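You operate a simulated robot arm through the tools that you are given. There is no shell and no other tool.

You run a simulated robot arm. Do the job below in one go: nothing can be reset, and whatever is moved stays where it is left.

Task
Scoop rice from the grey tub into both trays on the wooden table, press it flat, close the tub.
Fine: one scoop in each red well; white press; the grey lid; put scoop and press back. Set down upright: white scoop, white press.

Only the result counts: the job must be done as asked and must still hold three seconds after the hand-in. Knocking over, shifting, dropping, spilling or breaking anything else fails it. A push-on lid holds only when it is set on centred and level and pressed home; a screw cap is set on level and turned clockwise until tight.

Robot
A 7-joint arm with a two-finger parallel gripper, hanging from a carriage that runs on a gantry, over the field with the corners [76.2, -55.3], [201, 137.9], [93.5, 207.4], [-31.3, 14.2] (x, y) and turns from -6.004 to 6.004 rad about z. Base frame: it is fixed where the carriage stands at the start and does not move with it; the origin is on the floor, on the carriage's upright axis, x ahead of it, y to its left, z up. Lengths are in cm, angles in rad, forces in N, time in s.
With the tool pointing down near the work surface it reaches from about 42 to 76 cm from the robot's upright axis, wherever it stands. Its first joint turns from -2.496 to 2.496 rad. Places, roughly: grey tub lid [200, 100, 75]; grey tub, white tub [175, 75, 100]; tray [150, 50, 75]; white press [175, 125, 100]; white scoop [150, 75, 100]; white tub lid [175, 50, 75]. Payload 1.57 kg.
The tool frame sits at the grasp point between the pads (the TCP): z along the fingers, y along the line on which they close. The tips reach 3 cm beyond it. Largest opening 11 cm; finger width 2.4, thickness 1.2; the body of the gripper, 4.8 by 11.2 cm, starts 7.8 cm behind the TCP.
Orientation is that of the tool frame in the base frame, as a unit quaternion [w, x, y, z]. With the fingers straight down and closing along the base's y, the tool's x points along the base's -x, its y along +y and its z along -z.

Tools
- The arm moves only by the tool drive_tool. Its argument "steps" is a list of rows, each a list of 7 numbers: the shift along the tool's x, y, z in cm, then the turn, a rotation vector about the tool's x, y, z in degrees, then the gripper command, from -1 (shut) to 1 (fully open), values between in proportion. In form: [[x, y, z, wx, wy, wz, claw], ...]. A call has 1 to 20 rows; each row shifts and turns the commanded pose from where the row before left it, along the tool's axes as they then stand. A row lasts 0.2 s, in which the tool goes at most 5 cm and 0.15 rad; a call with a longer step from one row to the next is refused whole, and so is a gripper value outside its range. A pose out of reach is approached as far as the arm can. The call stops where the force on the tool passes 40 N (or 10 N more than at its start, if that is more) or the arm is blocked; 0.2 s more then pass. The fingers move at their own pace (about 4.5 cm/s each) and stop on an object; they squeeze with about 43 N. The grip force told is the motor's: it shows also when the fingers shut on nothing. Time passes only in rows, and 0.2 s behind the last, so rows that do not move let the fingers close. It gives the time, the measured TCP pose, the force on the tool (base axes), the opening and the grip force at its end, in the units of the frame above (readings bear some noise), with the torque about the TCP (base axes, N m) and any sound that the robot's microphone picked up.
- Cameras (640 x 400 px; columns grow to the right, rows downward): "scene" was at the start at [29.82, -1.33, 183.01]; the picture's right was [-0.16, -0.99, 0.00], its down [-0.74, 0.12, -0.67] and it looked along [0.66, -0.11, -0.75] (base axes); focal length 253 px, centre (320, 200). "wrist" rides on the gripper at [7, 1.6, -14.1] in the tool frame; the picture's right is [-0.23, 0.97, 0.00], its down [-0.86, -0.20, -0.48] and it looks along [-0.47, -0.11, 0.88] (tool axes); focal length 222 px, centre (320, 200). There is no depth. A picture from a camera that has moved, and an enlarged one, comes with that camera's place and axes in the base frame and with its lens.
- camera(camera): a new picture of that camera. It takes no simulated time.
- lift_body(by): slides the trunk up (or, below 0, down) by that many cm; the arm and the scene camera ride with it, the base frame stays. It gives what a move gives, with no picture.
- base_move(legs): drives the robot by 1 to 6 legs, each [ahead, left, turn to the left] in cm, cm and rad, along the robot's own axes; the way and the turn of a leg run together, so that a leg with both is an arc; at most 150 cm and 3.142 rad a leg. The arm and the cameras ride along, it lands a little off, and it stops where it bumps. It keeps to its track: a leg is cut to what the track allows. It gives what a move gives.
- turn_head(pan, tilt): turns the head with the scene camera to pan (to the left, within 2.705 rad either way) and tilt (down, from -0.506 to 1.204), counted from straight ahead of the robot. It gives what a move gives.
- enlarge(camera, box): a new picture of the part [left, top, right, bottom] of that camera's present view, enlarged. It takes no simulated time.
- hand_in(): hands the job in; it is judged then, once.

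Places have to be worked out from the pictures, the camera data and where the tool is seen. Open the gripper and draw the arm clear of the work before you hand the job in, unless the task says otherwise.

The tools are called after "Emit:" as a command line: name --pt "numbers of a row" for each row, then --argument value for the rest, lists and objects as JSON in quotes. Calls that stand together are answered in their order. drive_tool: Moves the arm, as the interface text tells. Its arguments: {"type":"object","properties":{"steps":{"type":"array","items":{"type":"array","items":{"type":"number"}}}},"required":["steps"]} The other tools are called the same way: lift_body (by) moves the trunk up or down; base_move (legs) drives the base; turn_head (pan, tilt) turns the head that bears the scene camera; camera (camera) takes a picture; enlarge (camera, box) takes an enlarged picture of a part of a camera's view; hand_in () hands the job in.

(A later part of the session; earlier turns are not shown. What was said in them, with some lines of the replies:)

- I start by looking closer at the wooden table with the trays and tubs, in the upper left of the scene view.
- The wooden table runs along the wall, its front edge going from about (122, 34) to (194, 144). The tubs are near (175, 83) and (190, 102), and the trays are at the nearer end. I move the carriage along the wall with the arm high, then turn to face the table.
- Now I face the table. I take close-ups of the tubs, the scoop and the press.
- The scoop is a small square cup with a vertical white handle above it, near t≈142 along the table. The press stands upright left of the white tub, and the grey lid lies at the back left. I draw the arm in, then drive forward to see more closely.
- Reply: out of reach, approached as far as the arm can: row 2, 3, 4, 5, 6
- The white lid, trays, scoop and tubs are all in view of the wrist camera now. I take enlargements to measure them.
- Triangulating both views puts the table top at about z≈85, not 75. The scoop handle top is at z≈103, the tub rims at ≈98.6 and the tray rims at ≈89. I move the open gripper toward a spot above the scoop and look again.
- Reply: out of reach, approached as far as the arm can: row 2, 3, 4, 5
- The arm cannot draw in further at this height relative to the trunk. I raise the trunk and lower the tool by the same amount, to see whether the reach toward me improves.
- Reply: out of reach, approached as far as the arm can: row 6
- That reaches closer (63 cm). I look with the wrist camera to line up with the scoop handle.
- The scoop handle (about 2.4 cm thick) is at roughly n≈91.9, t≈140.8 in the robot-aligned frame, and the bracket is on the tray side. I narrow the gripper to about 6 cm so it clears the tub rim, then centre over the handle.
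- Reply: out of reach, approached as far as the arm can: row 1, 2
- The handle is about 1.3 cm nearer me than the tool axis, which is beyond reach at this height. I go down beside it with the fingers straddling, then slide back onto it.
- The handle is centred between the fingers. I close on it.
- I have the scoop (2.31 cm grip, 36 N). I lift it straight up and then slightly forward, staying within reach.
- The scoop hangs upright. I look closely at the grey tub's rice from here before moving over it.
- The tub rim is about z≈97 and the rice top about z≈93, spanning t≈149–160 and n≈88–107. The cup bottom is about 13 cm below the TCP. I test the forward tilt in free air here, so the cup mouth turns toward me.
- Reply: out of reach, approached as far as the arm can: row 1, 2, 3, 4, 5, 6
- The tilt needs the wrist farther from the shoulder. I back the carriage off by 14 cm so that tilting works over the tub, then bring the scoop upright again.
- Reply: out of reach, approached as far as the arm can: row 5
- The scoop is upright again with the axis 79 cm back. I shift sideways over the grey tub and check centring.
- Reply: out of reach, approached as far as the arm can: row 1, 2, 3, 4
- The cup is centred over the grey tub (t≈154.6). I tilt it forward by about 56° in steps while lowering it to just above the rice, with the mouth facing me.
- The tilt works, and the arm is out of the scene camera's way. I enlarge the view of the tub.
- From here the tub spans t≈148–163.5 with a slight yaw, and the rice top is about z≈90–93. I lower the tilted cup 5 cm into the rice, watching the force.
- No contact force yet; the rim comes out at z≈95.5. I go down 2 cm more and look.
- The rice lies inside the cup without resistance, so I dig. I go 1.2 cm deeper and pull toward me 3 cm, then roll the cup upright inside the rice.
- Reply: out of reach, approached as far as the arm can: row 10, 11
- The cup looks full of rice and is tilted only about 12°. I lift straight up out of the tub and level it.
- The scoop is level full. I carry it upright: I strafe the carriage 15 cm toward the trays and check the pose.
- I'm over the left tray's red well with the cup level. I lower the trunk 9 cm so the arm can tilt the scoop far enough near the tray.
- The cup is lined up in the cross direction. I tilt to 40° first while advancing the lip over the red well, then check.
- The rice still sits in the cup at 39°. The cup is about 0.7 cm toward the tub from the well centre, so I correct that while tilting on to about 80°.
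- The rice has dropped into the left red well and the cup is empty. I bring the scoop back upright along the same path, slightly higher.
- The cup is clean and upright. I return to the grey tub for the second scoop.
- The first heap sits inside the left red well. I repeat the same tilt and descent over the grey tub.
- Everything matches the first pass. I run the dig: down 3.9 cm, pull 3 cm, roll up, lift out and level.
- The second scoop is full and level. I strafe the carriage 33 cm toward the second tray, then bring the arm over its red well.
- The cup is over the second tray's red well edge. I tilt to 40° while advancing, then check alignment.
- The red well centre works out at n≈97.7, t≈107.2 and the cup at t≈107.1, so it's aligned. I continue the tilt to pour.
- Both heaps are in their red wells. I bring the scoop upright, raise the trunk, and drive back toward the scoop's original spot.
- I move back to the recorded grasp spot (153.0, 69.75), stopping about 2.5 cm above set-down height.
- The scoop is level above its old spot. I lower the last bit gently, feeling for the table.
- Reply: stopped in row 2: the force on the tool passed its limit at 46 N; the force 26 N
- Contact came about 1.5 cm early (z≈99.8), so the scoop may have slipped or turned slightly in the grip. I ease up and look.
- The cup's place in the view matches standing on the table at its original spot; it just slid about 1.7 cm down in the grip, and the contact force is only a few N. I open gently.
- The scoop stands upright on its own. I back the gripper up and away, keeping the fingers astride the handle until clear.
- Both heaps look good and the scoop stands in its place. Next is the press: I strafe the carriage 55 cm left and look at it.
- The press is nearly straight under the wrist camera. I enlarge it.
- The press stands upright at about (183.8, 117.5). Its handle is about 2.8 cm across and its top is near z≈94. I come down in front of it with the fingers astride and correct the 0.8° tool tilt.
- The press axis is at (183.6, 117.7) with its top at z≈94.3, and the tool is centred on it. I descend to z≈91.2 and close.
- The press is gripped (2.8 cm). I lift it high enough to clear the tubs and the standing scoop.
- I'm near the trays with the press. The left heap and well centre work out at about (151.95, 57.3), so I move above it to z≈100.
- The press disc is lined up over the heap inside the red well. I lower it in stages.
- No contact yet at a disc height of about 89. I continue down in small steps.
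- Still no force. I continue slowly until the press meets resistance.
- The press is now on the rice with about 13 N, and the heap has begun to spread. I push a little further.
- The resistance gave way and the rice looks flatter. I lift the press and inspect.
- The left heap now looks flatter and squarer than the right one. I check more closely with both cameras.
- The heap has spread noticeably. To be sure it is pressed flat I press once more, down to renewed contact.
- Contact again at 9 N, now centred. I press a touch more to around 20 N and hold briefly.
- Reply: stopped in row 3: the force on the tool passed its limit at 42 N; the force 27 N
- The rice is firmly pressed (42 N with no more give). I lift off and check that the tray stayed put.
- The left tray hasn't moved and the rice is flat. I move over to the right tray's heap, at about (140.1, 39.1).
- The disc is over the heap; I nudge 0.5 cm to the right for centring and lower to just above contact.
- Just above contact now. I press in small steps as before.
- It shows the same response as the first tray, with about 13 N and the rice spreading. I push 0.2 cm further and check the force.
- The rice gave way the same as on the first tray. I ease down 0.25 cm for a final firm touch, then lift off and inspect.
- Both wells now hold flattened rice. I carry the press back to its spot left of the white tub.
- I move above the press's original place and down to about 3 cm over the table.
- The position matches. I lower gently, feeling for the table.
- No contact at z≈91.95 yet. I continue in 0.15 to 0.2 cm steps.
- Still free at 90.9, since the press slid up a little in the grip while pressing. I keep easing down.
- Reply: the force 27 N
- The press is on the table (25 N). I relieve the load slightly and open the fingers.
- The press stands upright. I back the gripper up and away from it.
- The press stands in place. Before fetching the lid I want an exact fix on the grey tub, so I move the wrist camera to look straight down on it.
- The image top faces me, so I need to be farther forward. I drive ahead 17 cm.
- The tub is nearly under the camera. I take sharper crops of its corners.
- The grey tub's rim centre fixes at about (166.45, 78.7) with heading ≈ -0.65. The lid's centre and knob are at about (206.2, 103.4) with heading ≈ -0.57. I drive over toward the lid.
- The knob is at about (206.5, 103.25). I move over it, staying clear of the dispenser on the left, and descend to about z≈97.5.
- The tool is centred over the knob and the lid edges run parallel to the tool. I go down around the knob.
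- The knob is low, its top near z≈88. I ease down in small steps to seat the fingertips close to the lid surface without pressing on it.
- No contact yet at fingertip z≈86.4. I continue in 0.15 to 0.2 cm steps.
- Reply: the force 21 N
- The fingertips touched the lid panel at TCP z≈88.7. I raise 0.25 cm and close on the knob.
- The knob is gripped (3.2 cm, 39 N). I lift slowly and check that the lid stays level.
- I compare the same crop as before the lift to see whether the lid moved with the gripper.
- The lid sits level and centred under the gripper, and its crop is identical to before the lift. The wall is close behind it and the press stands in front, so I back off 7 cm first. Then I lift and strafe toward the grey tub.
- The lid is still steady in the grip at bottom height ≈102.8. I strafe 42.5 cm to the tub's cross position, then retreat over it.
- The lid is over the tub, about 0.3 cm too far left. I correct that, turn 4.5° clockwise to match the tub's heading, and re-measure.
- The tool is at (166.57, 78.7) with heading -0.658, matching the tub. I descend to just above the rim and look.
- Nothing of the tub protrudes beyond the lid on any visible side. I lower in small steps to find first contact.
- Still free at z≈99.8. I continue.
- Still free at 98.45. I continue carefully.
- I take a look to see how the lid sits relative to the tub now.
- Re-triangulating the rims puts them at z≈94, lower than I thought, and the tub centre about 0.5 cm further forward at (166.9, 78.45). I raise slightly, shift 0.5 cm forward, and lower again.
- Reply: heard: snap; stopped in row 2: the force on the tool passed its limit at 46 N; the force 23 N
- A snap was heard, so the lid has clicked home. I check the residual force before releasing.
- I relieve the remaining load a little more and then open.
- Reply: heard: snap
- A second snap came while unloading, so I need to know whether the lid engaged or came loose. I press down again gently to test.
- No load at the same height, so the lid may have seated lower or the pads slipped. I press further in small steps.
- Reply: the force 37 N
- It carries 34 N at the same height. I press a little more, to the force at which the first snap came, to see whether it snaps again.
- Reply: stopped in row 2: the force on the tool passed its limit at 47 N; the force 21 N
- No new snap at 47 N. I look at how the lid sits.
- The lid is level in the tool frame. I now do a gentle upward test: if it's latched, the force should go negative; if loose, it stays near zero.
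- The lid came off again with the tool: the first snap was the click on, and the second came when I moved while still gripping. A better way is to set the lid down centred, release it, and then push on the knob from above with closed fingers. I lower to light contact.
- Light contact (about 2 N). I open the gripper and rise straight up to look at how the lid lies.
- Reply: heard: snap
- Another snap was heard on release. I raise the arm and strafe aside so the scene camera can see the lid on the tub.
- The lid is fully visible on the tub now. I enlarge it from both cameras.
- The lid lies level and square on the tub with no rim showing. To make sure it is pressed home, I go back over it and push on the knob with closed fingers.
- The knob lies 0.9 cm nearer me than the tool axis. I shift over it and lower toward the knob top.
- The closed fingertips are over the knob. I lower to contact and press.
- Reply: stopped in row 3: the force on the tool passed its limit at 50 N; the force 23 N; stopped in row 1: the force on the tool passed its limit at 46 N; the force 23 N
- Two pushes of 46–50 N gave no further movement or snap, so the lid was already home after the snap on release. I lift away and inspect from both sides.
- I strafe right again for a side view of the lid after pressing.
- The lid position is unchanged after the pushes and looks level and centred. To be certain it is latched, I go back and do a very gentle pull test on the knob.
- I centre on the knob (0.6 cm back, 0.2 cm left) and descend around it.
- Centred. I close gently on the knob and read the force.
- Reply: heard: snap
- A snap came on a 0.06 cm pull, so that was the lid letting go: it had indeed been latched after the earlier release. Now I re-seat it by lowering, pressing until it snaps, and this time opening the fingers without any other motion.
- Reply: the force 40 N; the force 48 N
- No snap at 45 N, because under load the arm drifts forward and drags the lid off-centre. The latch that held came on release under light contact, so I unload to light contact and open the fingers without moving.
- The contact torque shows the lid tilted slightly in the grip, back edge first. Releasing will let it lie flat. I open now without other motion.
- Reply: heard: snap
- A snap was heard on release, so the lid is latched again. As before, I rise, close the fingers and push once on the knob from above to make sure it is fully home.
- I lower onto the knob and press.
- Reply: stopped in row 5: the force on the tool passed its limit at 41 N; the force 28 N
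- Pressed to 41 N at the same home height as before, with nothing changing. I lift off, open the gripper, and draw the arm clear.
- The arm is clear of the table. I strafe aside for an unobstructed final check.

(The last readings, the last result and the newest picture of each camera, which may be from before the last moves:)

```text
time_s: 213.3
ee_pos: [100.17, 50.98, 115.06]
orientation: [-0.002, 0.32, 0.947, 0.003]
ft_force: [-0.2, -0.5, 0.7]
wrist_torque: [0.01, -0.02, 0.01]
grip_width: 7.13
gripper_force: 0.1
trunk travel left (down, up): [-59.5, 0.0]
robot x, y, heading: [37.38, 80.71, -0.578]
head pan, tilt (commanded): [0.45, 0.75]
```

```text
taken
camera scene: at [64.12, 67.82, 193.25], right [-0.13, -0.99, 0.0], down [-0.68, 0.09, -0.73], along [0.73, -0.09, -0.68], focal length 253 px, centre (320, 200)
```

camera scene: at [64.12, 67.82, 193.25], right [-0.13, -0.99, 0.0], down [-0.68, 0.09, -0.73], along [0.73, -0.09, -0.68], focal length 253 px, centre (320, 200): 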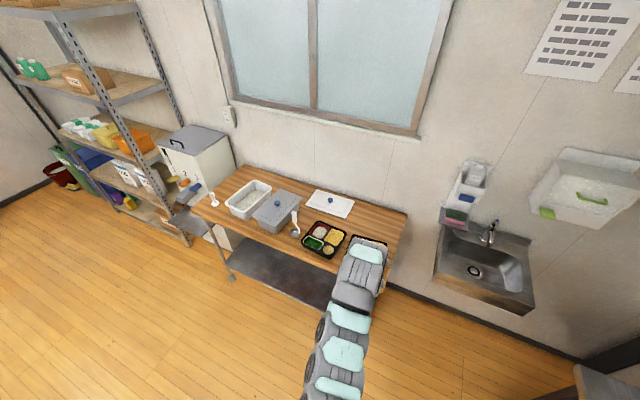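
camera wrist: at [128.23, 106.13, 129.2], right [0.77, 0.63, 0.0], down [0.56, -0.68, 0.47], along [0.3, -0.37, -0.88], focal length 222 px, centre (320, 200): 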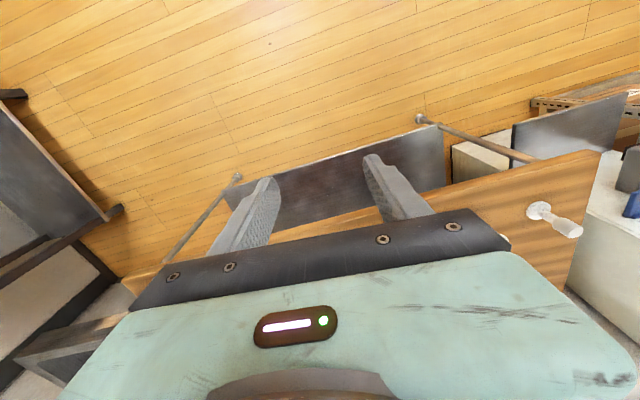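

Emit:
enlarge --camera "scene" --box '[190, 160, 360, 270]'

Emit:
enlarge --camera "scene" --box '[240, 180, 310, 245]'

```text
3.64 times, centred on (275, 215) of scene
camera zoom: at [64.12, 67.82, 193.25], right [-0.13, -0.99, 0.0], down [-0.68, 0.09, -0.73], along [0.73, -0.09, -0.68], focal length 920 px, centre (484, 146)
```

zoom: 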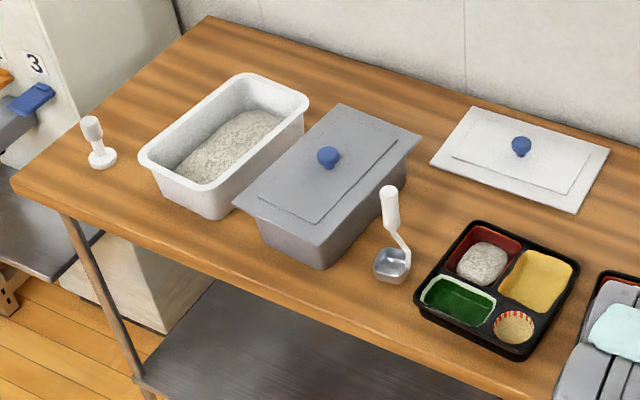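

```text
6.15 times, centred on (275, 212) of scene
camera zoom: at [64.12, 67.82, 193.25], right [-0.13, -0.99, 0.0], down [-0.68, 0.09, -0.73], along [0.73, -0.09, -0.68], focal length 1557 px, centre (597, 123)
```

zoom: 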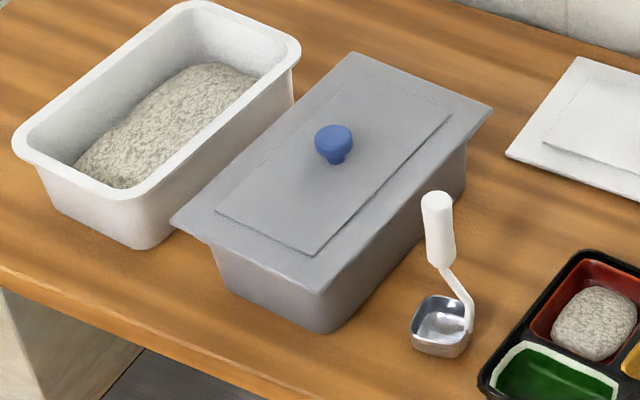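

Everything is in place: the grey lid is level on the grey tub, and scoop and press stand upright at their spots. Both trays have flattened rice in the red wells, and the white tub and white lid are untouched. The gripper is open and the arm is clear, so I hand in the job.

Emit:
hand_in

```text
The job is handed in.
```

I've handed the job in; the result of the check didn't come back to me.

- **Rice:** Each red well got one scoop from the grey tub. I pressed both with the white press, and both heaps look flat and stay inside their wells. I pressed the second tray more lightly than the first, but the rice gave way at the same force and looks the same.
- **Grey tub:** The grey lid is on, level and centred. It snapped when I let go of it, and pressing on the knob with 41 N moved it no further. It had popped off twice earlier while I was still gripping it, so I let go before pressing it the last time.
- **Scoop and press:** Both stand upright at the spots I took them from.
- **Everything else:** The white tub, the white lid and the trays look unmoved, and I saw no spilled rice. The arm hid the second tray in the last picture, so the last clear view of it was before I fetched the lid.

The gripper is open and the arm is clear of the table.
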